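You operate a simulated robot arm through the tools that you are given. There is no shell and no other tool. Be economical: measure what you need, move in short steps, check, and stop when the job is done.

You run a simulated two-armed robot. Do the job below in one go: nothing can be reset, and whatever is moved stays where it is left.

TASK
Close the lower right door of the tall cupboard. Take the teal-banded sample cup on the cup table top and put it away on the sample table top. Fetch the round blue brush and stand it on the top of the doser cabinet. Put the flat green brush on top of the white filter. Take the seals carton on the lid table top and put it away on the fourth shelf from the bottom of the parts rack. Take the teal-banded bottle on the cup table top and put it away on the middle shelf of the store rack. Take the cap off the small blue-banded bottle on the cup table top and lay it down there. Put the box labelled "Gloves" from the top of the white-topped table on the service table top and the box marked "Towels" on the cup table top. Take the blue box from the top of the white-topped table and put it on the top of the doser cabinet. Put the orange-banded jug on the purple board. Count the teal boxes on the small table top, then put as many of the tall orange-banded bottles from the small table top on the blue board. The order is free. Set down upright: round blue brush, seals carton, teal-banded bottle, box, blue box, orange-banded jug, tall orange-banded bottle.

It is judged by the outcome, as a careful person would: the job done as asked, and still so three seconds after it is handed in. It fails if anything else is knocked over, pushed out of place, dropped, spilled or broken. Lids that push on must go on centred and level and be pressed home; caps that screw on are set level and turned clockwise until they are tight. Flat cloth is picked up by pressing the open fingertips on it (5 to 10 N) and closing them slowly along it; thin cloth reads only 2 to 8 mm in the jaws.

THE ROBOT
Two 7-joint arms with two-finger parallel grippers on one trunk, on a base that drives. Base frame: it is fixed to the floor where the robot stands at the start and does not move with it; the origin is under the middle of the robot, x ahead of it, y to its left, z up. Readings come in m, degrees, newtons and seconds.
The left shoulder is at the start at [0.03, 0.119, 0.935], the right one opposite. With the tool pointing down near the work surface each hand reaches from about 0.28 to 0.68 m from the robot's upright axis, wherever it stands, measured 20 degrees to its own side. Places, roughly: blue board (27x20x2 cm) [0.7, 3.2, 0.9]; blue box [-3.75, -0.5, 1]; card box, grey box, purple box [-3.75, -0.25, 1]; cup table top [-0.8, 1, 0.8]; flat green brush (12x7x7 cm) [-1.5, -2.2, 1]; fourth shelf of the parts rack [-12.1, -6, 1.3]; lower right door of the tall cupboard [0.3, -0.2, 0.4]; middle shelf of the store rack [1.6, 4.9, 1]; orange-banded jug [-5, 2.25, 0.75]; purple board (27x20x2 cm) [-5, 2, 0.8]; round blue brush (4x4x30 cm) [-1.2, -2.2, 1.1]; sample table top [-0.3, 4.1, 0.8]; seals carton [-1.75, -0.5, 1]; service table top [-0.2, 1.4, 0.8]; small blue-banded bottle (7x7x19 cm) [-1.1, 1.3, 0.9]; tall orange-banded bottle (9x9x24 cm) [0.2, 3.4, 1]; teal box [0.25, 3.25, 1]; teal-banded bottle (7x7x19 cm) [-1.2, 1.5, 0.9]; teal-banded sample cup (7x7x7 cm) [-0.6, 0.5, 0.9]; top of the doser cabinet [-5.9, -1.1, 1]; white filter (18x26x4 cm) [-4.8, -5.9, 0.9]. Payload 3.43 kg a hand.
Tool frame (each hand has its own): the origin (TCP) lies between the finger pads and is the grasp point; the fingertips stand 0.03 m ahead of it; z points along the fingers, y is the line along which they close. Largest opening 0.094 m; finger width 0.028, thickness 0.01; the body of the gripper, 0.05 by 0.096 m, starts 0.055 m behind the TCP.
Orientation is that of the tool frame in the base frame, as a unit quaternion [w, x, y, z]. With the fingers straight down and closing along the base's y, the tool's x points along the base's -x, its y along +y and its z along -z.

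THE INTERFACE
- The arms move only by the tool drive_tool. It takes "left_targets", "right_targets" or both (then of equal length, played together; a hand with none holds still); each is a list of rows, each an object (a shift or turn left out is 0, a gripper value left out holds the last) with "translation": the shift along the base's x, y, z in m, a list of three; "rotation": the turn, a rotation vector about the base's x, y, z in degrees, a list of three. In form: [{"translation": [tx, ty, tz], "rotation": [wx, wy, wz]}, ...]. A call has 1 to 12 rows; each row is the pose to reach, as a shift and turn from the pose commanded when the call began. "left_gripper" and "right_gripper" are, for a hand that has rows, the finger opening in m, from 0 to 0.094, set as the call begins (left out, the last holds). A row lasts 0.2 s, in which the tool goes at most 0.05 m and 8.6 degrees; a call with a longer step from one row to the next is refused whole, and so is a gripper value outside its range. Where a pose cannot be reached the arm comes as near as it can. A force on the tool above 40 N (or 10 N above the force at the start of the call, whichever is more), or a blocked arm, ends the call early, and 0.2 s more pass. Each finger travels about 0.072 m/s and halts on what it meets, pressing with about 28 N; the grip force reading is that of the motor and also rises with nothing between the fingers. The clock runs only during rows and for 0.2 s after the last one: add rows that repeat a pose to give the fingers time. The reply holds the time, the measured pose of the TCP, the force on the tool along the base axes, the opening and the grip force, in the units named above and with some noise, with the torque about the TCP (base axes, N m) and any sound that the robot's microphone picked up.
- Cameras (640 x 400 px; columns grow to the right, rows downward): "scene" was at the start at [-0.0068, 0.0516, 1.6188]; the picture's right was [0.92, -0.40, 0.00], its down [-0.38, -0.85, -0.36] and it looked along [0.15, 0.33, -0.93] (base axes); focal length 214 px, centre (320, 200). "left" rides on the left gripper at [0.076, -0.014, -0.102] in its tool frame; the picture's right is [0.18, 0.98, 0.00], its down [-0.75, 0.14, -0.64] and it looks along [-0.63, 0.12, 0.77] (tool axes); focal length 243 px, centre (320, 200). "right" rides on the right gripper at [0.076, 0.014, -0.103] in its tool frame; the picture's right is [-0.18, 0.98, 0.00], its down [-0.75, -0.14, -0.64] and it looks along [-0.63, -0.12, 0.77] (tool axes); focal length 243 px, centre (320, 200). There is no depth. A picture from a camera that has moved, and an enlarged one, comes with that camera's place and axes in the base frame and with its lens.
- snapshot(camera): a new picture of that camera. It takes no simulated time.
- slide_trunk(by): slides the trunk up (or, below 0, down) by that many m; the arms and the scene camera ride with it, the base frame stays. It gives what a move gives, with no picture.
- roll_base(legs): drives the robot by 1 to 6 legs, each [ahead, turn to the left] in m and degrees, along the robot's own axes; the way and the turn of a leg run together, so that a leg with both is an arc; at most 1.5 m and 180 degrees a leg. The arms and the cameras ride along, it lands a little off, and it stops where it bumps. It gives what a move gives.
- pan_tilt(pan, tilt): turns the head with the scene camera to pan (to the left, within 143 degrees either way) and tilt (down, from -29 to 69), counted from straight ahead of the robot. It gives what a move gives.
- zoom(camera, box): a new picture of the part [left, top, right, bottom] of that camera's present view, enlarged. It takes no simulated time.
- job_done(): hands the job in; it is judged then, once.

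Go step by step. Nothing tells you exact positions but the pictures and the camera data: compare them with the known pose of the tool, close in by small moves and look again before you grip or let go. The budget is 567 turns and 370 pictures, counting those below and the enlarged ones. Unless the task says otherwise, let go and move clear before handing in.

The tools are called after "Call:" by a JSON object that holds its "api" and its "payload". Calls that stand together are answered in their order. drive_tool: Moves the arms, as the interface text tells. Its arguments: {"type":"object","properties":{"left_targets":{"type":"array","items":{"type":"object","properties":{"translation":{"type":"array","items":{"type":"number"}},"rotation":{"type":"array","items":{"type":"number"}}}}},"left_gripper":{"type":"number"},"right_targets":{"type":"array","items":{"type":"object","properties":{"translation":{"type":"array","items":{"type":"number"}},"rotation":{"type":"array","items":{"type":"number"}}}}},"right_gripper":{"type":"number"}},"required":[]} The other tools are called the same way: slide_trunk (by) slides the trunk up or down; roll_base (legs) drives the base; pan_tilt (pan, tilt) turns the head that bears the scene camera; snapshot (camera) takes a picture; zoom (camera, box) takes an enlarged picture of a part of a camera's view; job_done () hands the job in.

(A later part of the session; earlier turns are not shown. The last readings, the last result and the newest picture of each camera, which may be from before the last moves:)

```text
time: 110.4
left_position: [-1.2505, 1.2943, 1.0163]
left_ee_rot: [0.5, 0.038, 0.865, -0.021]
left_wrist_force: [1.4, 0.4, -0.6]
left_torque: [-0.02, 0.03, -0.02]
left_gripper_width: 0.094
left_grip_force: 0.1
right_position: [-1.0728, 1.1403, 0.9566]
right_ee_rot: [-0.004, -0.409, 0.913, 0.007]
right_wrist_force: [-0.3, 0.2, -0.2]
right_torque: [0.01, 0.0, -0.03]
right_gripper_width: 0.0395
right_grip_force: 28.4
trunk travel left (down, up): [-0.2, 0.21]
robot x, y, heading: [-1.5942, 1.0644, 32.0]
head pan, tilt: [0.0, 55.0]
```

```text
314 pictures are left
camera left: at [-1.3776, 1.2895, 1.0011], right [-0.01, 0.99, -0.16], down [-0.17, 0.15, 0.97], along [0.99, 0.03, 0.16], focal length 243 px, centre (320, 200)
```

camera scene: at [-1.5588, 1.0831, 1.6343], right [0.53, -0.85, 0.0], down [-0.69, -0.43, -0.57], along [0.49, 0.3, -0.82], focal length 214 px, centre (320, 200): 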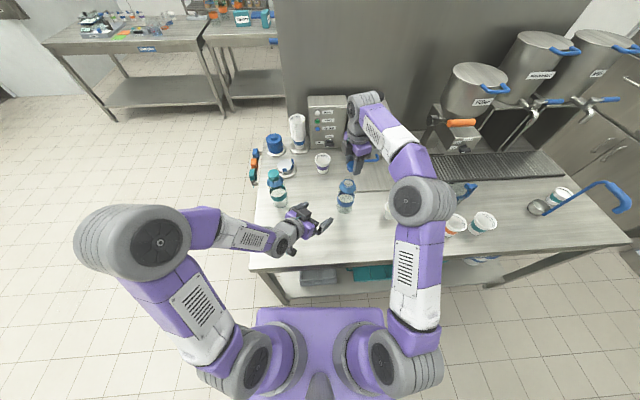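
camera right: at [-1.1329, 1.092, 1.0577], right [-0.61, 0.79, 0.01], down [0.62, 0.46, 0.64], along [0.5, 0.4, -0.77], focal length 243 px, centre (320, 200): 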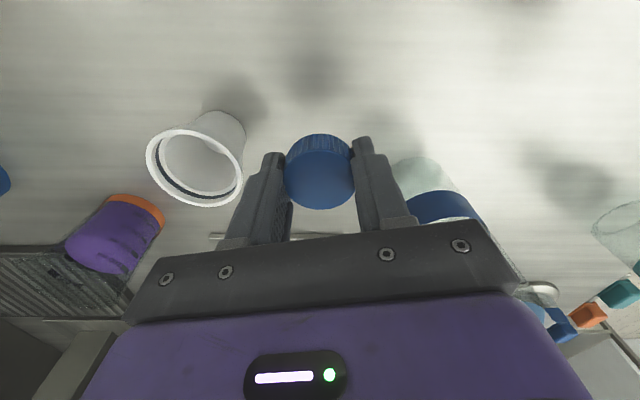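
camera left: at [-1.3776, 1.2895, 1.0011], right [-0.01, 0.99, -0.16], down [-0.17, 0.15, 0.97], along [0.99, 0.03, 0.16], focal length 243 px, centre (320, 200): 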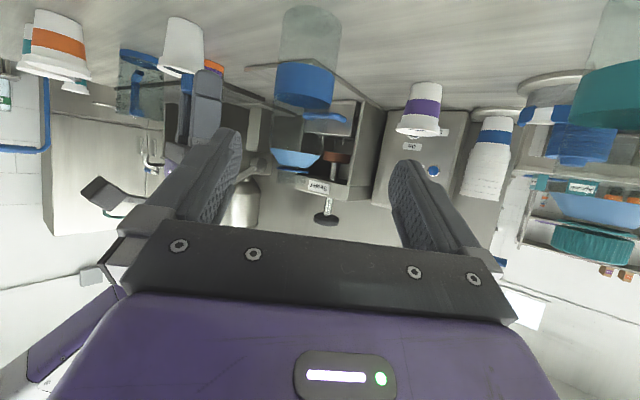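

Call:
{"api": "drive_tool", "payload": {"right_targets": [{"translation": [-0.022, 0.005, 0]}, {"translation": [-0.022, 0.005, -0.03]}, {"translation": [-0.022, 0.005, -0.05]}, {"translation": [-0.022, 0.005, -0.06]}, {"translation": [-0.022, 0.005, -0.067]}, {"translation": [-0.022, 0.005, -0.074]}, {"translation": [-0.022, 0.005, -0.08]}]}}

Call:
{"api": "snapshot", "payload": {"camera": "left"}}

```text
time: 112.0
left_position: [-1.254, 1.2932, 1.0188]
left_ee_rot: [0.502, 0.039, 0.864, -0.021]
left_wrist_force: [-0.1, 0.3, 1.0]
left_torque: [0.02, -0.01, -0.02]
left_gripper_width: 0.094
left_grip_force: 0.1
right_position: [-1.0929, 1.146, 0.8811]
right_ee_rot: [0.0, -0.409, 0.913, 0.007]
right_wrist_force: [-5.2, -4.9, 38.3]
right_torque: [-1.11, -0.21, -0.12]
right_gripper_width: 0.0394
right_grip_force: 28.1
trunk travel left (down, up): [-0.2, 0.21]
robot x, y, heading: [-1.5943, 1.0605, 31.9]
head pan, tilt: [0.0, 55.0]
```

```text
313 pictures are left
camera left: at [-1.3805, 1.2886, 1.0025], right [0.0, 0.99, -0.16], down [-0.17, 0.15, 0.97], along [0.99, 0.03, 0.17], focal length 243 px, centre (320, 200)
```

left: 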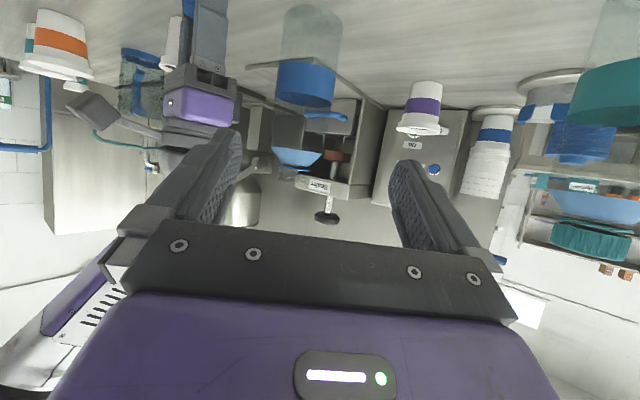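

The cap touches the table. I ease off, open and lift away.

Call:
{"api": "drive_tool", "payload": {"right_targets": [{"translation": [0, 0, 0.003]}, {"translation": [0, 0, 0.003]}]}}

Call:
{"api": "drive_tool", "payload": {"right_targets": [{"translation": [0, 0, 0]}, {"translation": [0, 0, 0]}, {"translation": [0, 0, 0.02]}, {"translation": [0, 0, 0.06]}, {"translation": [0, 0, 0.1]}, {"translation": [0, 0, 0.15]}, {"translation": [0, 0, 0.2]}, {"translation": [0, 0, 0.25]}], "right_gripper": 0.058}}

Call:
{"api": "snapshot", "payload": {"camera": "right"}}

```text
time: 112.6
left_position: [-1.2528, 1.2946, 1.0154]
left_ee_rot: [0.502, 0.038, 0.864, -0.019]
left_wrist_force: [0.1, -0.3, 0.6]
left_torque: [-0.01, -0.05, -0.03]
left_gripper_width: 0.0939
left_grip_force: 0.1
right_position: [-1.0915, 1.1447, 0.8796]
right_ee_rot: [-0.003, -0.408, 0.913, 0.006]
right_wrist_force: [0.0, -0.8, 29.0]
right_torque: [-0.7, -0.46, -0.11]
right_gripper_width: 0.0393
right_grip_force: 28.3
trunk travel left (down, up): [-0.2, 0.21]
robot x, y, heading: [-1.596, 1.0622, 31.9]
head pan, tilt: [0.0, 55.0]
```

```text
time: 114.4
left_position: [-1.2514, 1.2941, 1.0164]
left_ee_rot: [0.5, 0.039, 0.865, -0.021]
left_wrist_force: [0.2, -0.3, 0.5]
left_torque: [0.0, 0.0, 0.03]
left_gripper_width: 0.0941
left_grip_force: 0.1
right_position: [-1.0938, 1.1431, 1.1298]
right_ee_rot: [-0.004, -0.408, 0.913, 0.007]
right_wrist_force: [-0.3, -0.3, -0.1]
right_torque: [0.02, -0.02, -0.02]
right_gripper_width: 0.0581
right_grip_force: 0.0
trunk travel left (down, up): [-0.2, 0.21]
robot x, y, heading: [-1.5928, 1.0606, 32.1]
head pan, tilt: [0.0, 55.0]
```

```text
312 pictures are left
camera right: at [-1.153, 1.0956, 1.2325], right [-0.61, 0.79, 0.01], down [0.62, 0.46, 0.64], along [0.5, 0.4, -0.77], focal length 243 px, centre (320, 200)
```

right: 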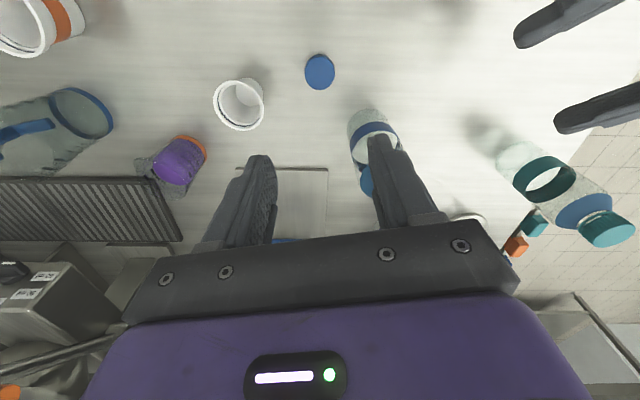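

Cap lies on the table. Next the teal-banded bottle near [-1.20,1.507]: left hand backs off, swings round and tilts nearly level.

Call:
{"api": "drive_tool", "payload": {"left_targets": [{"translation": [-0.04, 0, 0], "rotation": [0, 0, 3]}, {"translation": [-0.08, 0.02, 0], "rotation": [0, 0, 6]}, {"translation": [-0.08, 0.06, -0.01], "rotation": [0, 0, 9]}, {"translation": [-0.08, 0.1, -0.02], "rotation": [0, 0, 12]}, {"translation": [-0.08, 0.14, -0.04], "rotation": [0, 0, 15]}, {"translation": [-0.075, 0.185, -0.057], "rotation": [0, 0, 15]}]}}

Call:
{"api": "drive_tool", "payload": {"left_targets": [{"rotation": [1.3, -7.5, 0]}, {"rotation": [2.6, -14.8, 0]}, {"rotation": [2.6, -14.8, 0]}]}}

Call:
{"api": "snapshot", "payload": {"camera": "left"}}

Call:
{"api": "snapshot", "payload": {"camera": "scene"}}

```text
time: 115.8
left_position: [-1.3241, 1.4777, 0.9604]
left_ee_rot: [0.499, -0.075, 0.862, 0.044]
left_wrist_force: [0.6, 0.5, 0.0]
left_torque: [0.0, -0.01, -0.02]
left_gripper_width: 0.094
left_grip_force: 0.0
left hand out of reach, approached as far as the arm can: row 1, 2, 3, 4, 5
right_position: [-1.0916, 1.1445, 1.1293]
right_ee_rot: [-0.005, -0.408, 0.913, 0.007]
right_wrist_force: [-0.3, 0.3, -0.2]
right_torque: [-0.02, 0.01, 0.02]
right_gripper_width: 0.0578
right_grip_force: 0.0
trunk travel left (down, up): [-0.2, 0.21]
robot x, y, heading: [-1.5917, 1.0609, 32.1]
head pan, tilt: [0.0, 55.0]
```

```text
time: 116.6
left_position: [-1.3236, 1.4766, 0.9605]
left_ee_rot: [0.607, -0.069, 0.79, 0.055]
left_wrist_force: [-0.8, -0.6, -0.3]
left_torque: [0.01, -0.01, -0.01]
left_gripper_width: 0.094
left_grip_force: 0.1
right_position: [-1.0917, 1.1424, 1.1286]
right_ee_rot: [-0.004, -0.408, 0.913, 0.007]
right_wrist_force: [-0.1, -0.3, -0.5]
right_torque: [0.02, -0.01, -0.02]
right_gripper_width: 0.0578
right_grip_force: 0.0
trunk travel left (down, up): [-0.2, 0.21]
robot x, y, heading: [-1.5928, 1.0615, 31.8]
head pan, tilt: [0.0, 55.0]
```

```text
311 pictures are left
camera left: at [-1.4372, 1.4411, 0.9136], right [-0.22, 0.96, -0.18], down [-0.45, 0.06, 0.89], along [0.87, 0.27, 0.41], focal length 243 px, centre (320, 200)
```

left: 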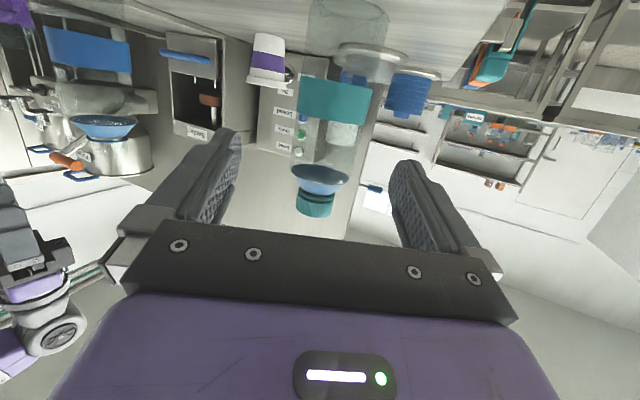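

```text
310 pictures are left
camera scene: at [-1.5571, 1.0829, 1.6343], right [0.53, -0.85, 0.0], down [-0.7, -0.43, -0.57], along [0.49, 0.3, -0.82], focal length 214 px, centre (320, 200)
```

scene: 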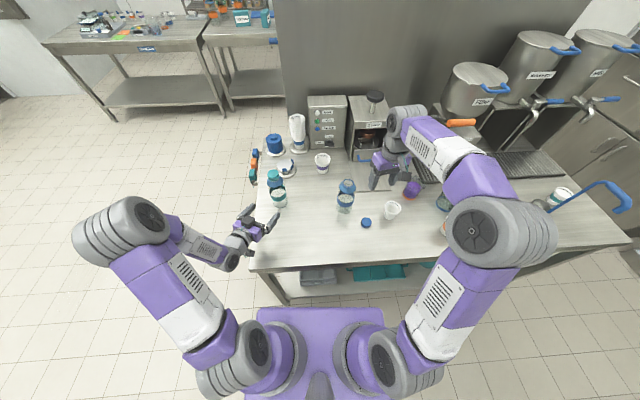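

Call:
{"api": "drive_tool", "payload": {"left_targets": [{"translation": [0.0, 0.012, 0]}, {"translation": [0.03, 0.0175, -0.009]}, {"translation": [0.06, 0.023, -0.017]}, {"translation": [0.09, 0.0285, -0.026]}, {"translation": [0.124, 0.034, -0.035]}]}}

Call:
{"api": "snapshot", "payload": {"camera": "left"}}

Call:
{"api": "zoom", "payload": {"camera": "scene", "box": [200, 130, 360, 230]}}

```text
time: 117.8
left_position: [-1.2022, 1.5088, 0.9239]
left_ee_rot: [0.606, -0.068, 0.79, 0.053]
left_wrist_force: [-0.2, 0.0, 0.4]
left_torque: [-0.02, -0.01, -0.01]
left_gripper_width: 0.0939
left_grip_force: 0.1
right_position: [-1.0915, 1.143, 1.1283]
right_ee_rot: [-0.005, -0.409, 0.913, 0.007]
right_wrist_force: [-0.2, -0.1, -0.4]
right_torque: [0.02, 0.0, -0.02]
right_gripper_width: 0.0577
right_grip_force: 0.1
trunk travel left (down, up): [-0.2, 0.21]
robot x, y, heading: [-1.5909, 1.0604, 32.0]
head pan, tilt: [0.0, 55.0]
```

```text
309 pictures are left
camera left: at [-1.3154, 1.4727, 0.8766], right [-0.22, 0.96, -0.18], down [-0.44, 0.06, 0.89], along [0.87, 0.27, 0.41], focal length 243 px, centre (320, 200)
```

left: 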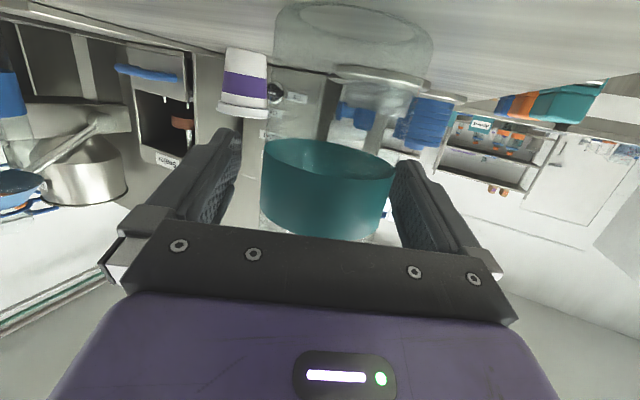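

```text
4.00 times, centred on (280, 180) of scene
camera zoom: at [-1.5563, 1.0833, 1.6342], right [0.53, -0.85, 0.0], down [-0.7, -0.43, -0.57], along [0.49, 0.3, -0.82], focal length 858 px, centre (480, 280)
```

zoom: 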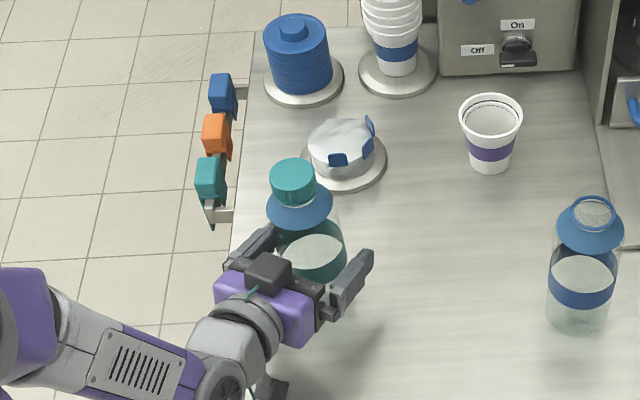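

Call:
{"api": "drive_tool", "payload": {"left_targets": [{"translation": [0, 0, 0]}, {"translation": [0, 0, 0]}, {"translation": [0, 0, 0]}, {"translation": [0, 0, 0]}, {"translation": [0, 0, 0.03]}, {"translation": [0, 0, 0.06]}, {"translation": [0, 0, 0.1]}, {"translation": [-0.02, -0.01, 0.14]}], "left_gripper": 0.05}}

Call:
{"api": "snapshot", "payload": {"camera": "scene"}}

```text
time: 119.6
left_position: [-1.2186, 1.4989, 1.0669]
left_ee_rot: [0.607, -0.068, 0.79, 0.054]
left_wrist_force: [0.2, -0.4, -1.0]
left_torque: [-0.01, 0.01, 0.04]
left_gripper_width: 0.0701
left_grip_force: 28.4
right_position: [-1.0935, 1.1423, 1.1298]
right_ee_rot: [-0.004, -0.408, 0.913, 0.007]
right_wrist_force: [0.4, 0.1, 0.4]
right_torque: [0.03, 0.02, 0.02]
right_gripper_width: 0.0578
right_grip_force: 0.1
trunk travel left (down, up): [-0.2, 0.21]
robot x, y, heading: [-1.59, 1.059, 31.7]
head pan, tilt: [0.0, 55.0]
```

```text
307 pictures are left
camera scene: at [-1.5585, 1.0819, 1.6343], right [0.53, -0.85, 0.0], down [-0.69, -0.43, -0.57], along [0.49, 0.3, -0.82], focal length 214 px, centre (320, 200)
```

scene: 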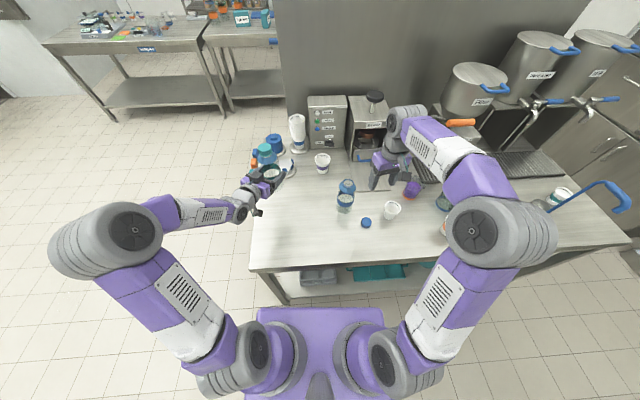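

The teal bottle is held. I retract it toward the body, raise the trunk, and go back along the aisle to the sample cup near [-0.555,0.49].

Call:
{"api": "drive_tool", "payload": {"left_targets": [{"translation": [-0.04, -0.025, 0.01]}, {"translation": [-0.08, -0.05, 0.02]}, {"translation": [-0.12, -0.075, 0.03]}, {"translation": [-0.15, -0.1, 0.03]}], "right_targets": [{"translation": [-0.03, 0, 0.0]}, {"translation": [-0.07, 0, 0]}, {"translation": [-0.11, 0, 0]}, {"translation": [-0.15, 0, 0]}]}}

Call:
{"api": "slide_trunk", "payload": {"by": 0.1}}

Call:
{"api": "roll_base", "payload": {"legs": [[-0.14, 0], [0, -86]]}}

Call:
{"api": "pan_tilt", "payload": {"pan": 20, "tilt": 50}}

Call:
{"api": "snapshot", "payload": {"camera": "scene"}}

```text
time: 120.6
left_position: [-1.3429, 1.4516, 1.1176]
left_ee_rot: [0.607, -0.067, 0.79, 0.053]
left_wrist_force: [0.0, -0.7, 0.0]
left_torque: [-0.01, 0.02, 0.0]
left_gripper_width: 0.0702
left_grip_force: 28.0
left hand out of reach, approached as far as the arm can: row 3, 4
right_position: [-1.2422, 1.1454, 1.1319]
right_ee_rot: [-0.003, -0.408, 0.913, 0.007]
right_wrist_force: [0.2, 0.2, 0.8]
right_torque: [0.04, -0.02, 0.02]
right_gripper_width: 0.058
right_grip_force: 0.0
trunk travel left (down, up): [-0.2, 0.21]
robot x, y, heading: [-1.5945, 1.0593, 32.2]
head pan, tilt: [0.0, 55.0]
```

```text
time: 121.9
left_position: [-1.3426, 1.4532, 1.2175]
left_ee_rot: [0.606, -0.069, 0.79, 0.054]
left_wrist_force: [0.3, 0.4, 0.5]
left_torque: [0.02, 0.0, 0.04]
left_gripper_width: 0.0701
left_grip_force: 28.2
right_position: [-1.2402, 1.145, 1.2327]
right_ee_rot: [-0.005, -0.409, 0.913, 0.007]
right_wrist_force: [-0.1, 0.4, -0.1]
right_torque: [-0.01, 0.03, 0.0]
right_gripper_width: 0.0579
right_grip_force: 0.0
trunk travel left (down, up): [-0.3, 0.11]
robot x, y, heading: [-1.5936, 1.0619, 32.0]
head pan, tilt: [0.0, 55.0]
```

```text
time: 126.8
left_position: [-1.3017, 0.7702, 1.2183]
left_ee_rot: [0.484, 0.483, 0.63, -0.369]
left_wrist_force: [0.1, -0.1, 0.6]
left_torque: [-0.01, 0.03, 0.0]
left_gripper_width: 0.07
left_grip_force: 27.8
right_position: [-1.5983, 0.6415, 1.2309]
right_ee_rot: [0.001, 0.314, 0.949, 0.007]
right_wrist_force: [0.6, 1.1, -0.2]
right_torque: [0.0, 0.01, -0.02]
right_gripper_width: 0.0581
right_grip_force: 0.0
trunk travel left (down, up): [-0.3, 0.11]
robot x, y, heading: [-1.7202, 0.9853, -53.0]
head pan, tilt: [0.0, 55.0]
```

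```text
time: 127.7
left_position: [-1.3008, 0.77, 1.2186]
left_ee_rot: [0.484, 0.483, 0.629, -0.37]
left_wrist_force: [-0.7, -0.4, -0.2]
left_torque: [0.03, -0.02, -0.01]
left_gripper_width: 0.0701
left_grip_force: 27.9
right_position: [-1.5983, 0.6407, 1.2314]
right_ee_rot: [0.002, 0.314, 0.949, 0.007]
right_wrist_force: [0.1, -0.2, -1.1]
right_torque: [0.01, 0.01, -0.02]
right_gripper_width: 0.0581
right_grip_force: 0.1
trunk travel left (down, up): [-0.3, 0.11]
robot x, y, heading: [-1.7152, 0.9832, -53.0]
head pan, tilt: [20.0, 50.0]
```

```text
306 pictures are left
camera scene: at [-1.6682, 0.9674, 1.7407], right [-0.54, -0.84, 0.0], down [-0.64, 0.42, -0.64], along [0.54, -0.35, -0.77], focal length 214 px, centre (320, 200)
```

scene: 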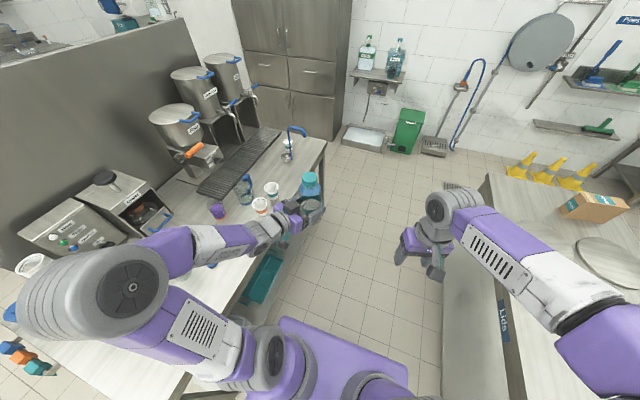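

Call:
{"api": "roll_base", "payload": {"legs": [[0.88, -2], [0, 87]]}}

Call:
{"api": "pan_tilt", "payload": {"pan": -10, "tilt": 55}}

Call:
{"api": "snapshot", "payload": {"camera": "scene"}}

Call:
{"api": "snapshot", "payload": {"camera": "right"}}

```text
time: 136.0
left_position: [-0.9572, 0.6825, 1.2176]
left_ee_rot: [0.606, -0.081, 0.789, 0.063]
left_wrist_force: [-0.9, 0.6, -0.7]
left_torque: [-0.02, 0.0, 0.03]
left_gripper_width: 0.0703
left_grip_force: 27.7
right_position: [-0.8479, 0.3779, 1.2317]
right_ee_rot: [-0.004, -0.422, 0.907, 0.007]
right_wrist_force: [-0.4, 0.6, -0.2]
right_torque: [0.0, 0.0, 0.0]
right_gripper_width: 0.0581
right_grip_force: 0.1
trunk travel left (down, up): [-0.3, 0.11]
robot x, y, heading: [-1.1968, 0.2829, 33.8]
head pan, tilt: [20.0, 50.0]
```

```text
time: 137.0
left_position: [-0.958, 0.6827, 1.2183]
left_ee_rot: [0.605, -0.08, 0.79, 0.063]
left_wrist_force: [0.0, -0.3, -0.6]
left_torque: [-0.02, 0.0, 0.01]
left_gripper_width: 0.0701
left_grip_force: 27.9
right_position: [-0.8472, 0.3789, 1.2314]
right_ee_rot: [-0.004, -0.423, 0.906, 0.006]
right_wrist_force: [-0.1, -0.2, -0.3]
right_torque: [-0.03, 0.01, -0.01]
right_gripper_width: 0.058
right_grip_force: 0.1
trunk travel left (down, up): [-0.3, 0.11]
robot x, y, heading: [-1.197, 0.2816, 33.6]
head pan, tilt: [-10.0, 55.0]
```

```text
305 pictures are left
camera scene: at [-1.1557, 0.2959, 1.7342], right [0.4, -0.92, 0.0], down [-0.75, -0.33, -0.57], along [0.53, 0.23, -0.82], focal length 214 px, centre (320, 200)
```

scene: 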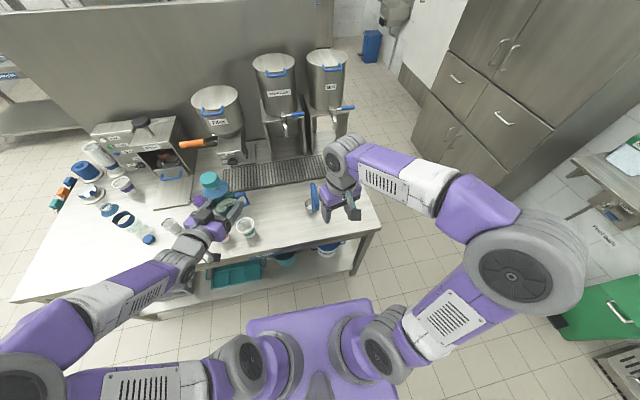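

```text
304 pictures are left
camera right: at [-0.9065, 0.3285, 1.334], right [-0.63, 0.77, 0.01], down [0.6, 0.48, 0.64], along [0.49, 0.41, -0.77], focal length 243 px, centre (320, 200)
```

right: 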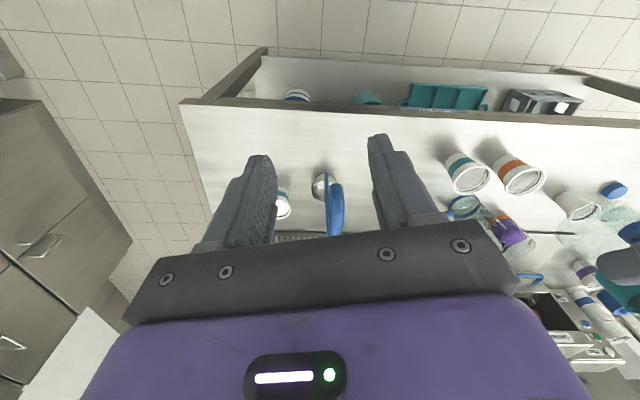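

There are two teal-banded cups; the sample cup at [-0.57,0.50] is the one beside the ladle. A closer look.

Call:
{"api": "zoom", "payload": {"camera": "right", "box": [230, 150, 390, 250]}}

Call:
{"api": "zoom", "payload": {"camera": "scene", "box": [200, 150, 400, 275]}}

```text
4.00 times, centred on (310, 200) of right
camera zoom: at [-0.9065, 0.3285, 1.334], right [-0.63, 0.77, 0.01], down [0.6, 0.48, 0.64], along [0.49, 0.41, -0.77], focal length 970 px, centre (360, 200)
```

zoom: 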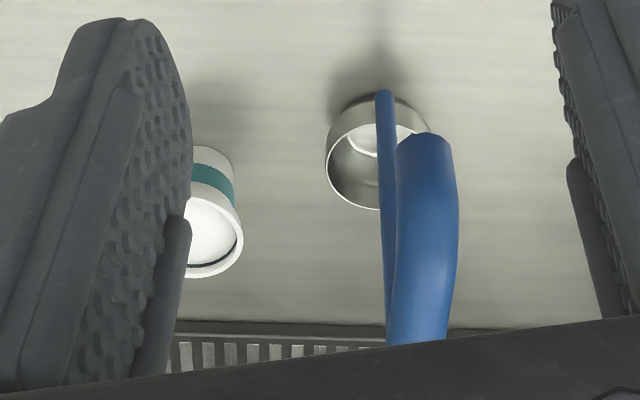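

```text
3.20 times, centred on (300, 212) of scene
camera zoom: at [-1.1557, 0.2959, 1.7342], right [0.4, -0.92, 0.0], down [-0.75, -0.33, -0.57], along [0.53, 0.23, -0.82], focal length 686 px, centre (384, 160)
```

zoom: 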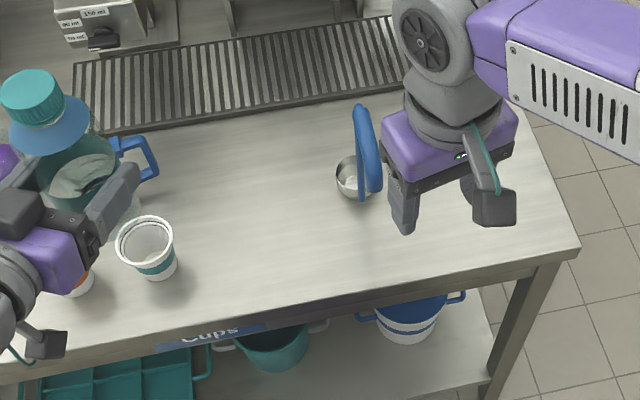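

Call:
{"api": "roll_base", "payload": {"legs": [[0.12, 0]]}}

Call:
{"api": "drive_tool", "payload": {"right_targets": [{"translation": [0.04, -0.01, 0], "rotation": [0, 0, 6]}, {"translation": [0.08, -0.02, 0], "rotation": [0, 0, 12]}, {"translation": [0.11, -0.03, 0], "rotation": [0, 0, 18]}, {"translation": [0.15, -0.03, 0], "rotation": [0, 0, 24]}, {"translation": [0.18, -0.02, 0], "rotation": [0, 0, 30]}], "right_gripper": 0.094}}

Call:
{"api": "snapshot", "payload": {"camera": "right"}}

Call:
{"api": "snapshot", "payload": {"camera": "scene"}}

```text
time: 138.2
left_position: [-0.8555, 0.7503, 1.219]
left_ee_rot: [0.605, -0.079, 0.79, 0.062]
left_wrist_force: [-0.8, -0.3, 0.6]
left_torque: [0.01, -0.01, 0.0]
left_gripper_width: 0.07
left_grip_force: 27.3
right_position: [-0.7459, 0.4452, 1.2304]
right_ee_rot: [-0.004, -0.421, 0.907, 0.007]
right_wrist_force: [-0.7, -0.5, 0.2]
right_torque: [0.02, 0.0, 0.01]
right_gripper_width: 0.058
right_grip_force: 0.1
trunk travel left (down, up): [-0.3, 0.11]
robot x, y, heading: [-1.0951, 0.3565, 33.7]
head pan, tilt: [-10.0, 55.0]
```

```text
time: 139.4
left_position: [-0.8558, 0.7524, 1.2181]
left_ee_rot: [0.606, -0.079, 0.789, 0.062]
left_wrist_force: [-1.0, 0.6, -0.4]
left_torque: [0.01, 0.02, -0.02]
left_gripper_width: 0.0704
left_grip_force: 27.8
right_position: [-0.5661, 0.4257, 1.2304]
right_ee_rot: [-0.006, -0.642, 0.766, 0.005]
right_wrist_force: [0.4, -0.4, 0.0]
right_torque: [0.04, 0.04, -0.01]
right_gripper_width: 0.0939
right_grip_force: 0.1
trunk travel left (down, up): [-0.3, 0.11]
robot x, y, heading: [-1.0911, 0.3536, 33.7]
head pan, tilt: [-10.0, 55.0]
```

```text
301 pictures are left
camera right: at [-0.5923, 0.3523, 1.3326], right [-0.94, 0.35, 0.02], down [0.28, 0.72, 0.64], along [0.21, 0.6, -0.77], focal length 243 px, centre (320, 200)
```

right: 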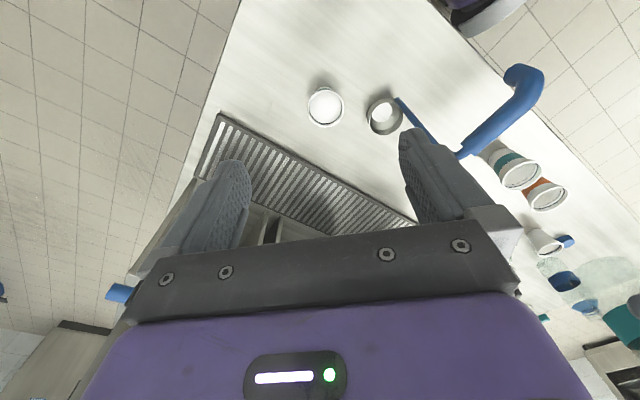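

```text
300 pictures are left
camera scene: at [-1.053, 0.3639, 1.7342], right [0.4, -0.92, 0.0], down [-0.75, -0.33, -0.57], along [0.53, 0.23, -0.82], focal length 214 px, centre (320, 200)
```

scene: 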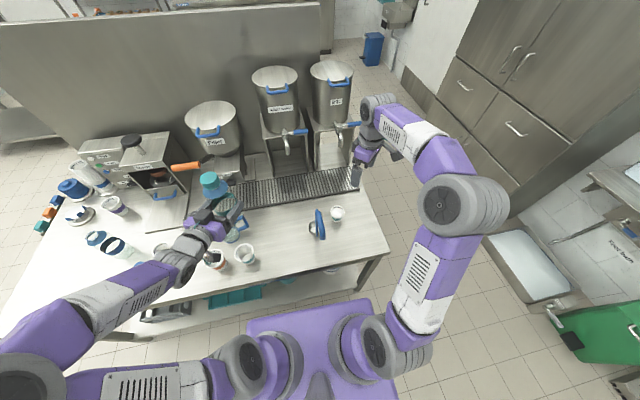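

Cup centre at [-0.559,0.490]. I position above and descend.

Call:
{"api": "drive_tool", "payload": {"right_targets": [{"translation": [0.004, 0.035, 0]}, {"translation": [0.007, 0.064, 0]}, {"translation": [0.007, 0.064, -0.05]}, {"translation": [0.007, 0.064, -0.1]}, {"translation": [0.007, 0.064, -0.15]}, {"translation": [0.007, 0.064, -0.2]}, {"translation": [0.007, 0.064, -0.25]}]}}

Call:
{"api": "snapshot", "payload": {"camera": "right"}}

Call:
{"api": "snapshot", "payload": {"camera": "scene"}}

```text
time: 141.0
left_position: [-0.8547, 0.7514, 1.2181]
left_ee_rot: [0.605, -0.08, 0.79, 0.063]
left_wrist_force: [-0.2, 0.6, -0.5]
left_torque: [0.02, 0.04, -0.02]
left_gripper_width: 0.0701
left_grip_force: 27.3
right_position: [-0.5591, 0.4916, 0.9803]
right_ee_rot: [-0.006, -0.642, 0.766, 0.006]
right_wrist_force: [0.6, -0.4, -0.2]
right_torque: [0.02, 0.05, 0.02]
right_gripper_width: 0.094
right_grip_force: 0.2
trunk travel left (down, up): [-0.3, 0.11]
robot x, y, heading: [-1.0969, 0.3489, 33.7]
head pan, tilt: [-10.0, 55.0]
```

```text
299 pictures are left
camera right: at [-0.5855, 0.4192, 1.0837], right [-0.93, 0.35, 0.02], down [0.28, 0.72, 0.64], along [0.22, 0.6, -0.77], focal length 243 px, centre (320, 200)
```

right: 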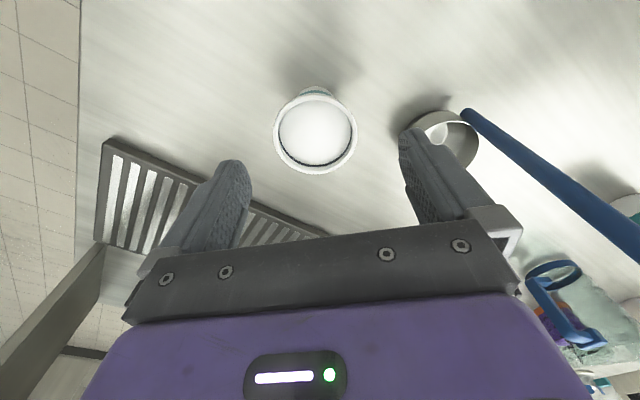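

```text
298 pictures are left
camera scene: at [-1.0532, 0.3635, 1.7342], right [0.4, -0.92, 0.0], down [-0.75, -0.33, -0.57], along [0.53, 0.23, -0.82], focal length 214 px, centre (320, 200)
```

scene: 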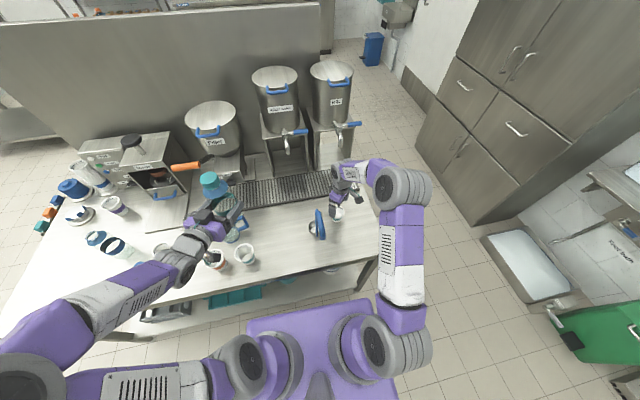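

The ladle bowl is near one finger, so I turn the hand 40° more before descending.

Call:
{"api": "drive_tool", "payload": {"right_targets": [{"rotation": [0, 0, 8]}, {"rotation": [0, 0, 16]}, {"rotation": [0, 0, 24]}, {"rotation": [0, 0, 32]}, {"translation": [0, -0.002, 0], "rotation": [0, 0, 40]}, {"translation": [0.001, -0.003, -0.03], "rotation": [0, 0, 40]}], "right_gripper": 0.088}}

Call:
{"api": "snapshot", "payload": {"camera": "right"}}

```text
time: 142.4
left_position: [-0.8557, 0.7499, 1.2171]
left_ee_rot: [0.605, -0.08, 0.789, 0.063]
left_wrist_force: [1.0, 0.0, 0.8]
left_torque: [0.0, -0.02, 0.0]
left_gripper_width: 0.0701
left_grip_force: 28.0
right_position: [-0.5555, 0.4874, 0.9525]
right_ee_rot: [0.007, 0.865, -0.501, -0.003]
right_wrist_force: [0.3, 0.0, -0.4]
right_torque: [0.05, -0.01, 0.01]
right_gripper_width: 0.0878
right_grip_force: 0.0
trunk travel left (down, up): [-0.3, 0.11]
robot x, y, heading: [-1.0992, 0.353, 33.4]
head pan, tilt: [-10.0, 55.0]
```

```text
297 pictures are left
camera right: at [-0.5295, 0.4162, 1.0551], right [-0.94, -0.33, 0.02], down [-0.25, 0.73, 0.64], along [-0.22, 0.6, -0.77], focal length 243 px, centre (320, 200)
```

right: 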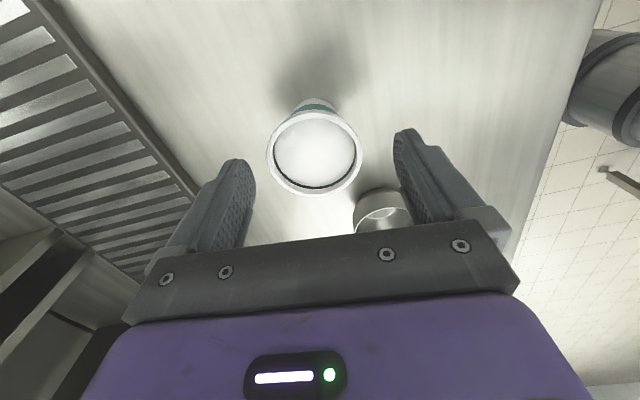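

Call:
{"api": "drive_tool", "payload": {"right_targets": [{"translation": [0.002, -0.001, -0.025]}, {"translation": [0.002, -0.001, -0.05]}, {"translation": [0.002, -0.001, -0.05]}]}}

Call:
{"api": "drive_tool", "payload": {"right_targets": [{"translation": [0, 0, 0]}, {"translation": [0, 0, 0]}, {"translation": [0, 0, 0]}], "right_gripper": 0.056}}

Call:
{"api": "snapshot", "payload": {"camera": "right"}}

```text
time: 143.2
left_position: [-0.8549, 0.7508, 1.2182]
left_ee_rot: [0.605, -0.079, 0.79, 0.062]
left_wrist_force: [0.4, 0.6, 0.4]
left_torque: [-0.03, -0.02, -0.02]
left_gripper_width: 0.0701
left_grip_force: 28.0
right_position: [-0.5549, 0.487, 0.9013]
right_ee_rot: [0.008, 0.865, -0.501, -0.004]
right_wrist_force: [0.3, 0.4, -0.9]
right_torque: [-0.02, 0.04, 0.01]
right_gripper_width: 0.0881
right_grip_force: 0.1
trunk travel left (down, up): [-0.3, 0.11]
robot x, y, heading: [-1.0972, 0.3499, 33.4]
head pan, tilt: [-10.0, 55.0]
```

```text
time: 144.0
left_position: [-0.8556, 0.7505, 1.2179]
left_ee_rot: [0.606, -0.08, 0.789, 0.063]
left_wrist_force: [0.5, 0.8, -0.3]
left_torque: [0.01, 0.01, 0.0]
left_gripper_width: 0.0702
left_grip_force: 28.0
right_position: [-0.555, 0.4875, 0.9011]
right_ee_rot: [0.007, 0.866, -0.501, -0.004]
right_wrist_force: [-0.2, 0.0, -0.9]
right_torque: [-0.01, 0.01, 0.02]
right_gripper_width: 0.0659
right_grip_force: 28.2
trunk travel left (down, up): [-0.3, 0.11]
robot x, y, heading: [-1.0955, 0.3509, 33.2]
head pan, tilt: [-10.0, 55.0]
```

```text
296 pictures are left
camera right: at [-0.5289, 0.4145, 1.0041], right [-0.94, -0.33, 0.02], down [-0.24, 0.73, 0.64], along [-0.22, 0.6, -0.77], focal length 243 px, centre (320, 200)
```

right: 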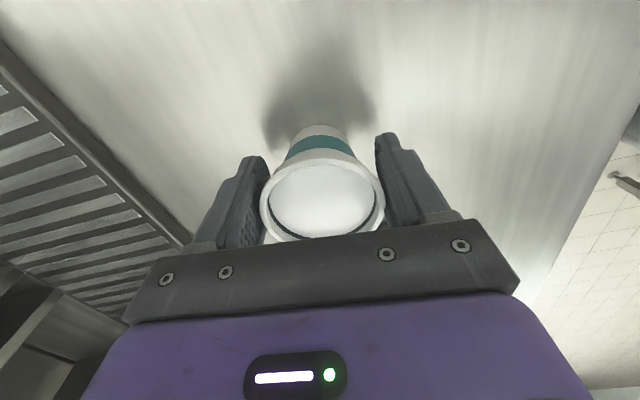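

The cup is gripped at the rim (0.066 m). I lift it straight up, keeping it level.

Call:
{"api": "drive_tool", "payload": {"right_targets": [{"translation": [0, 0, 0.02]}, {"translation": [0, 0, 0.06]}, {"translation": [0, 0, 0.1]}, {"translation": [0, 0, 0.14]}, {"translation": [0, 0, 0.18]}, {"translation": [0, 0, 0.22]}, {"translation": [0, 0, 0.26]}, {"translation": [0, 0, 0.3]}]}}

Call:
{"api": "snapshot", "payload": {"camera": "right"}}

Call:
{"api": "snapshot", "payload": {"camera": "scene"}}

```text
time: 145.8
left_position: [-0.8555, 0.7506, 1.2188]
left_ee_rot: [0.605, -0.08, 0.79, 0.062]
left_wrist_force: [-0.2, -0.1, -1.3]
left_torque: [0.01, 0.01, 0.04]
left_gripper_width: 0.0699
left_grip_force: 28.4
right_position: [-0.5561, 0.4884, 1.2002]
right_ee_rot: [0.007, 0.865, -0.501, -0.003]
right_wrist_force: [0.5, 0.4, -0.9]
right_torque: [-0.04, 0.03, -0.01]
right_gripper_width: 0.0659
right_grip_force: 28.0
trunk travel left (down, up): [-0.3, 0.11]
robot x, y, heading: [-1.0951, 0.3491, 33.7]
head pan, tilt: [-10.0, 55.0]
```

```text
295 pictures are left
camera right: at [-0.5301, 0.4164, 1.3026], right [-0.94, -0.33, 0.02], down [-0.24, 0.73, 0.64], along [-0.22, 0.6, -0.77], focal length 243 px, centre (320, 200)
```

right: 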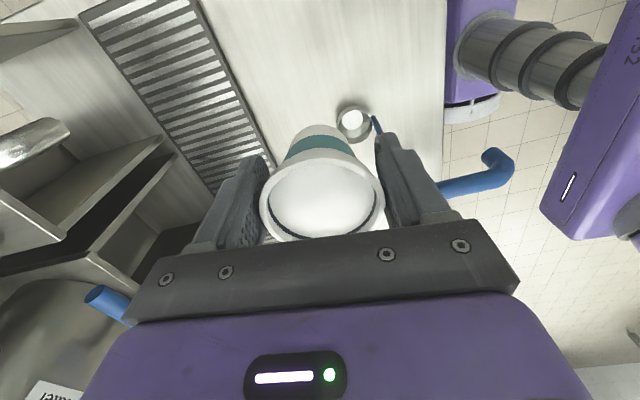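

```text
294 pictures are left
camera scene: at [-1.0545, 0.3633, 1.7342], right [0.4, -0.92, 0.0], down [-0.75, -0.33, -0.57], along [0.53, 0.23, -0.82], focal length 214 px, centre (320, 200)
```

scene: 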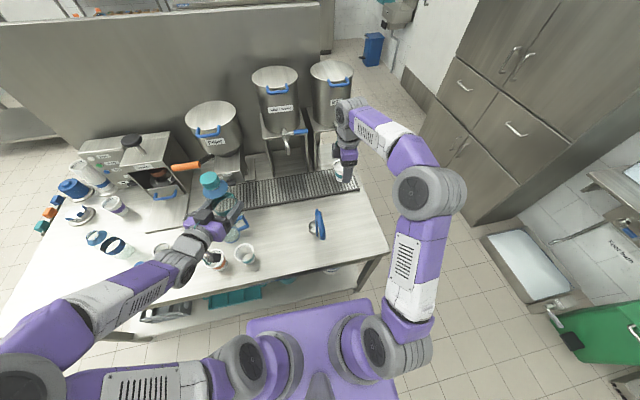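

Call:
{"api": "drive_tool", "payload": {"right_targets": [{"translation": [0, -0.03, 0.03]}, {"translation": [-0.01, -0.07, 0.05]}, {"translation": [-0.05, -0.09, 0.05]}, {"translation": [-0.09, -0.1, 0.05]}, {"translation": [-0.13, -0.1, 0.05]}, {"translation": [-0.17, -0.09, 0.05]}]}}

Call:
{"api": "roll_base", "payload": {"legs": [[-0.14, 0], [0, 90]]}}

Call:
{"api": "pan_tilt", "payload": {"pan": -20, "tilt": 45}}

Call:
{"api": "snapshot", "payload": {"camera": "scene"}}

```text
time: 147.2
left_position: [-0.856, 0.7509, 1.2194]
left_ee_rot: [0.606, -0.079, 0.789, 0.062]
left_wrist_force: [0.4, -0.3, -0.8]
left_torque: [0.03, -0.03, 0.01]
left_gripper_width: 0.0699
left_grip_force: 27.9
right_position: [-0.7267, 0.3931, 1.2516]
right_ee_rot: [0.008, 0.866, -0.501, -0.003]
right_wrist_force: [-1.1, -0.3, -0.6]
right_torque: [0.0, -0.02, 0.03]
right_gripper_width: 0.0659
right_grip_force: 28.4
trunk travel left (down, up): [-0.3, 0.11]
robot x, y, heading: [-1.0967, 0.3508, 33.5]
head pan, tilt: [-10.0, 55.0]
```

```text
time: 152.3
left_position: [-1.6013, 0.5326, 1.2184]
left_ee_rot: [-0.397, 0.601, -0.518, -0.462]
left_wrist_force: [-0.6, -1.0, -0.9]
left_torque: [0.02, -0.01, 0.01]
left_gripper_width: 0.0701
left_grip_force: 28.0
right_position: [-1.2383, 0.6441, 1.2534]
right_ee_rot: [0.007, 0.973, 0.232, 0.002]
right_wrist_force: [-0.2, -0.1, -1.2]
right_torque: [-0.01, -0.02, 0.02]
right_gripper_width: 0.0658
right_grip_force: 27.8
trunk travel left (down, up): [-0.3, 0.11]
robot x, y, heading: [-1.2181, 0.2716, 120.6]
head pan, tilt: [-10.0, 55.0]
```

```text
time: 153.0
left_position: [-1.6017, 0.5323, 1.2176]
left_ee_rot: [-0.396, 0.601, -0.518, -0.462]
left_wrist_force: [-0.4, -1.1, -0.1]
left_torque: [-0.03, 0.02, 0.02]
left_gripper_width: 0.0701
left_grip_force: 27.3
right_position: [-1.2394, 0.6448, 1.2523]
right_ee_rot: [0.007, 0.973, 0.232, 0.002]
right_wrist_force: [-0.3, -0.3, -1.2]
right_torque: [0.04, -0.01, 0.0]
right_gripper_width: 0.0659
right_grip_force: 28.4
trunk travel left (down, up): [-0.3, 0.11]
robot x, y, heading: [-1.2134, 0.2724, 120.3]
head pan, tilt: [-20.0, 45.0]
```

```text
293 pictures are left
camera scene: at [-1.2145, 0.3258, 1.7476], right [0.98, 0.18, 0.0], down [0.13, -0.7, -0.71], along [-0.13, 0.69, -0.71], focal length 214 px, centre (320, 200)
```

scene: 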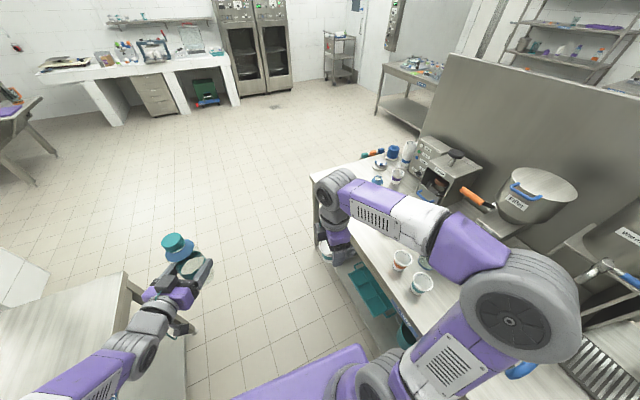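

Now I drive up the aisle and round the north end toward the sample table (front edge seen from about [-0.92,4.21] to [-0.35,3.24]).

Call:
{"api": "roll_base", "payload": {"legs": [[0, 5], [1.5, 0], [0, -65]]}}

Call:
{"api": "pan_tilt", "payload": {"pan": 0, "tilt": 30}}

Call:
{"api": "snapshot", "payload": {"camera": "scene"}}

```text
time: 163.7
left_position: [-2.0019, 1.9419, 1.2191]
left_ee_rot: [0.579, -0.243, 0.756, 0.188]
left_wrist_force: [-0.5, -0.6, -0.9]
left_torque: [-0.02, 0.02, -0.03]
left_gripper_width: 0.07
left_grip_force: 27.9
right_position: [-1.7366, 1.6698, 1.2531]
right_ee_rot: [0.008, 0.951, -0.309, -0.002]
right_wrist_force: [-0.3, -0.7, -0.4]
right_torque: [0.0, -0.03, 0.0]
right_gripper_width: 0.0655
right_grip_force: 28.0
trunk travel left (down, up): [-0.3, 0.11]
robot x, y, heading: [-2.056, 1.4786, 57.8]
head pan, tilt: [-20.0, 45.0]
```

```text
time: 164.5
left_position: [-2.002, 1.9414, 1.2177]
left_ee_rot: [0.579, -0.242, 0.756, 0.187]
left_wrist_force: [-0.9, 0.2, -0.4]
left_torque: [0.0, 0.02, 0.05]
left_gripper_width: 0.0703
left_grip_force: 27.9
right_position: [-1.7379, 1.6701, 1.2518]
right_ee_rot: [0.007, 0.951, -0.309, -0.002]
right_wrist_force: [0.2, -0.1, -1.6]
right_torque: [0.04, 0.01, 0.01]
right_gripper_width: 0.0654
right_grip_force: 28.0
trunk travel left (down, up): [-0.3, 0.11]
robot x, y, heading: [-2.0552, 1.4766, 57.7]
head pan, tilt: [0.0, 30.0]
```

```text
292 pictures are left
camera scene: at [-2.0253, 1.5302, 1.7702], right [0.84, -0.54, 0.0], down [-0.27, -0.42, -0.87], along [0.46, 0.73, -0.5], focal length 214 px, centre (320, 200)
```

scene: 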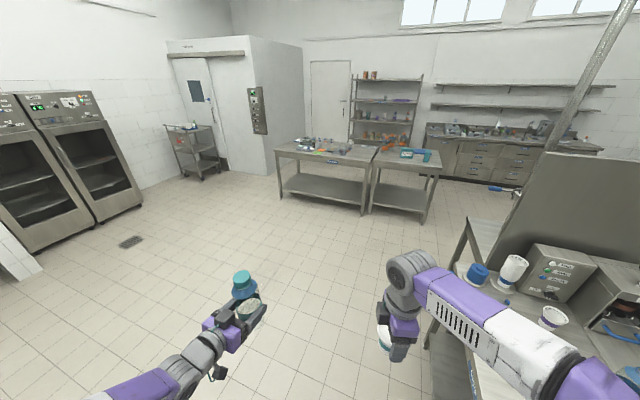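

Call:
{"api": "roll_base", "payload": {"legs": [[1.4, 2], [0.55, 0]]}}

Call:
{"api": "pan_tilt", "payload": {"pan": -15, "tilt": 40}}

Call:
{"api": "snapshot", "payload": {"camera": "scene"}}

```text
time: 174.4
left_position: [-0.9931, 3.6353, 1.2179]
left_ee_rot: [0.576, -0.254, 0.751, 0.197]
left_wrist_force: [0.1, 0.5, -0.8]
left_torque: [-0.01, 0.02, 0.02]
left_gripper_width: 0.0701
left_grip_force: 27.9
right_position: [-0.7209, 3.373, 1.2519]
right_ee_rot: [0.008, 0.956, -0.294, -0.002]
right_wrist_force: [-1.1, 0.4, -1.1]
right_torque: [-0.03, -0.01, -0.01]
right_gripper_width: 0.0652
right_grip_force: 28.0
trunk travel left (down, up): [-0.3, 0.11]
robot x, y, heading: [-1.033, 3.173, 59.6]
head pan, tilt: [0.0, 30.0]
```

```text
time: 175.2
left_position: [-0.9928, 3.6349, 1.2179]
left_ee_rot: [0.576, -0.255, 0.751, 0.197]
left_wrist_force: [-0.3, 0.1, -0.6]
left_torque: [-0.01, -0.02, -0.01]
left_gripper_width: 0.0701
left_grip_force: 27.7
right_position: [-0.7206, 3.3725, 1.2522]
right_ee_rot: [0.007, 0.956, -0.293, -0.001]
right_wrist_force: [-0.9, -0.9, -1.3]
right_torque: [0.01, 0.0, 0.01]
right_gripper_width: 0.0653
right_grip_force: 27.8
trunk travel left (down, up): [-0.3, 0.11]
robot x, y, heading: [-1.0374, 3.1707, 59.7]
head pan, tilt: [-15.0, 40.0]
```

```text
291 pictures are left
camera scene: at [-0.9891, 3.2047, 1.755], right [0.7, -0.71, 0.0], down [-0.46, -0.45, -0.77], along [0.55, 0.54, -0.64], focal length 214 px, centre (320, 200)
```

scene: 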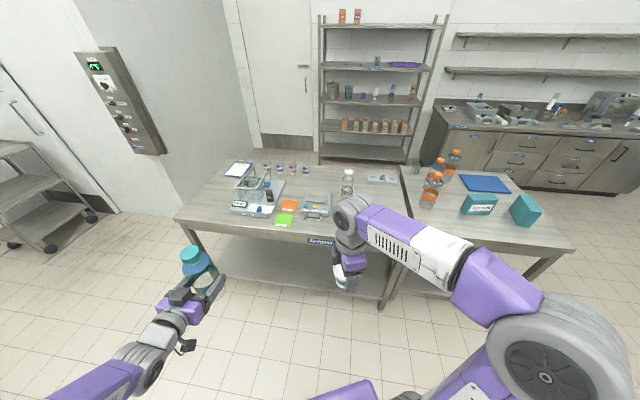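

Call:
{"api": "roll_base", "payload": {"legs": [[0, -24], [0.5, 0]]}}

Call:
{"api": "pan_tilt", "payload": {"pan": -10, "tilt": 50}}

Call:
{"api": "snapshot", "payload": {"camera": "scene"}}

Call:
{"api": "snapshot", "payload": {"camera": "right"}}

```text
time: 179.3
left_position: [-0.4217, 3.865, 1.2184]
left_ee_rot: [0.604, -0.098, 0.787, 0.077]
left_wrist_force: [-0.7, -0.3, -1.9]
left_torque: [0.04, 0.01, -0.01]
left_gripper_width: 0.0699
left_grip_force: 28.2
right_position: [-0.2743, 3.5151, 1.2522]
right_ee_rot: [0.008, 0.877, -0.48, -0.003]
right_wrist_force: [0.2, 0.0, -1.6]
right_torque: [0.03, 0.03, -0.02]
right_gripper_width: 0.0652
right_grip_force: 28.2
trunk travel left (down, up): [-0.3, 0.11]
robot x, y, heading: [-0.6484, 3.4544, 36.3]
head pan, tilt: [-15.0, 40.0]
```

```text
time: 180.0
left_position: [-0.4225, 3.8649, 1.2183]
left_ee_rot: [0.604, -0.097, 0.787, 0.076]
left_wrist_force: [0.2, -0.2, -1.4]
left_torque: [0.01, 0.02, 0.01]
left_gripper_width: 0.0701
left_grip_force: 28.6
right_position: [-0.2737, 3.514, 1.2529]
right_ee_rot: [0.007, 0.877, -0.48, -0.002]
right_wrist_force: [0.1, 0.5, -1.8]
right_torque: [0.03, 0.0, -0.01]
right_gripper_width: 0.0652
right_grip_force: 27.3
trunk travel left (down, up): [-0.3, 0.11]
robot x, y, heading: [-0.6422, 3.452, 35.9]
head pan, tilt: [-10.0, 50.0]
```

```text
290 pictures are left
camera scene: at [-0.598, 3.4709, 1.7408], right [0.44, -0.9, 0.0], down [-0.69, -0.34, -0.64], along [0.58, 0.28, -0.77], focal length 214 px, centre (320, 200)
```

scene: 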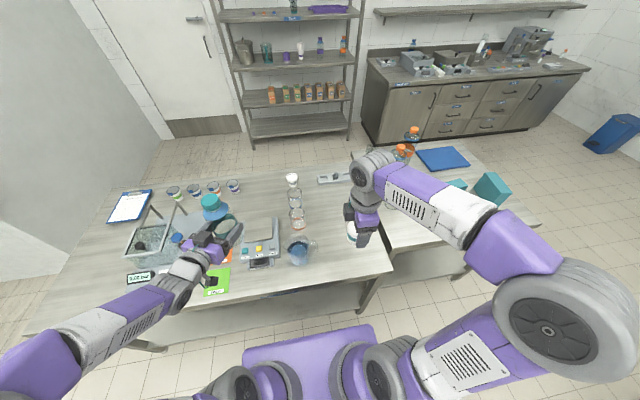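

```text
289 pictures are left
camera right: at [-0.2453, 3.4438, 1.355], right [-0.93, -0.37, 0.01], down [-0.28, 0.72, 0.64], along [-0.25, 0.59, -0.77], focal length 243 px, centre (320, 200)
```

right: 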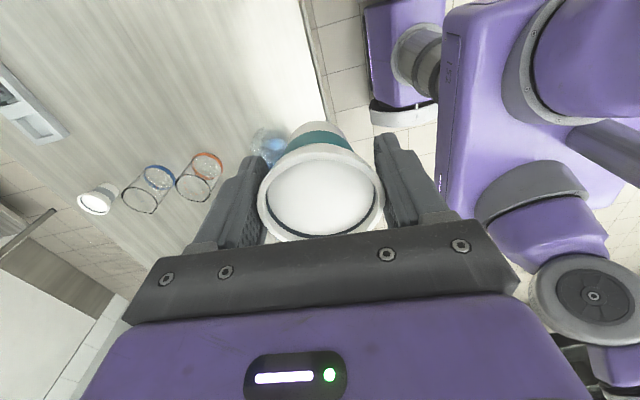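

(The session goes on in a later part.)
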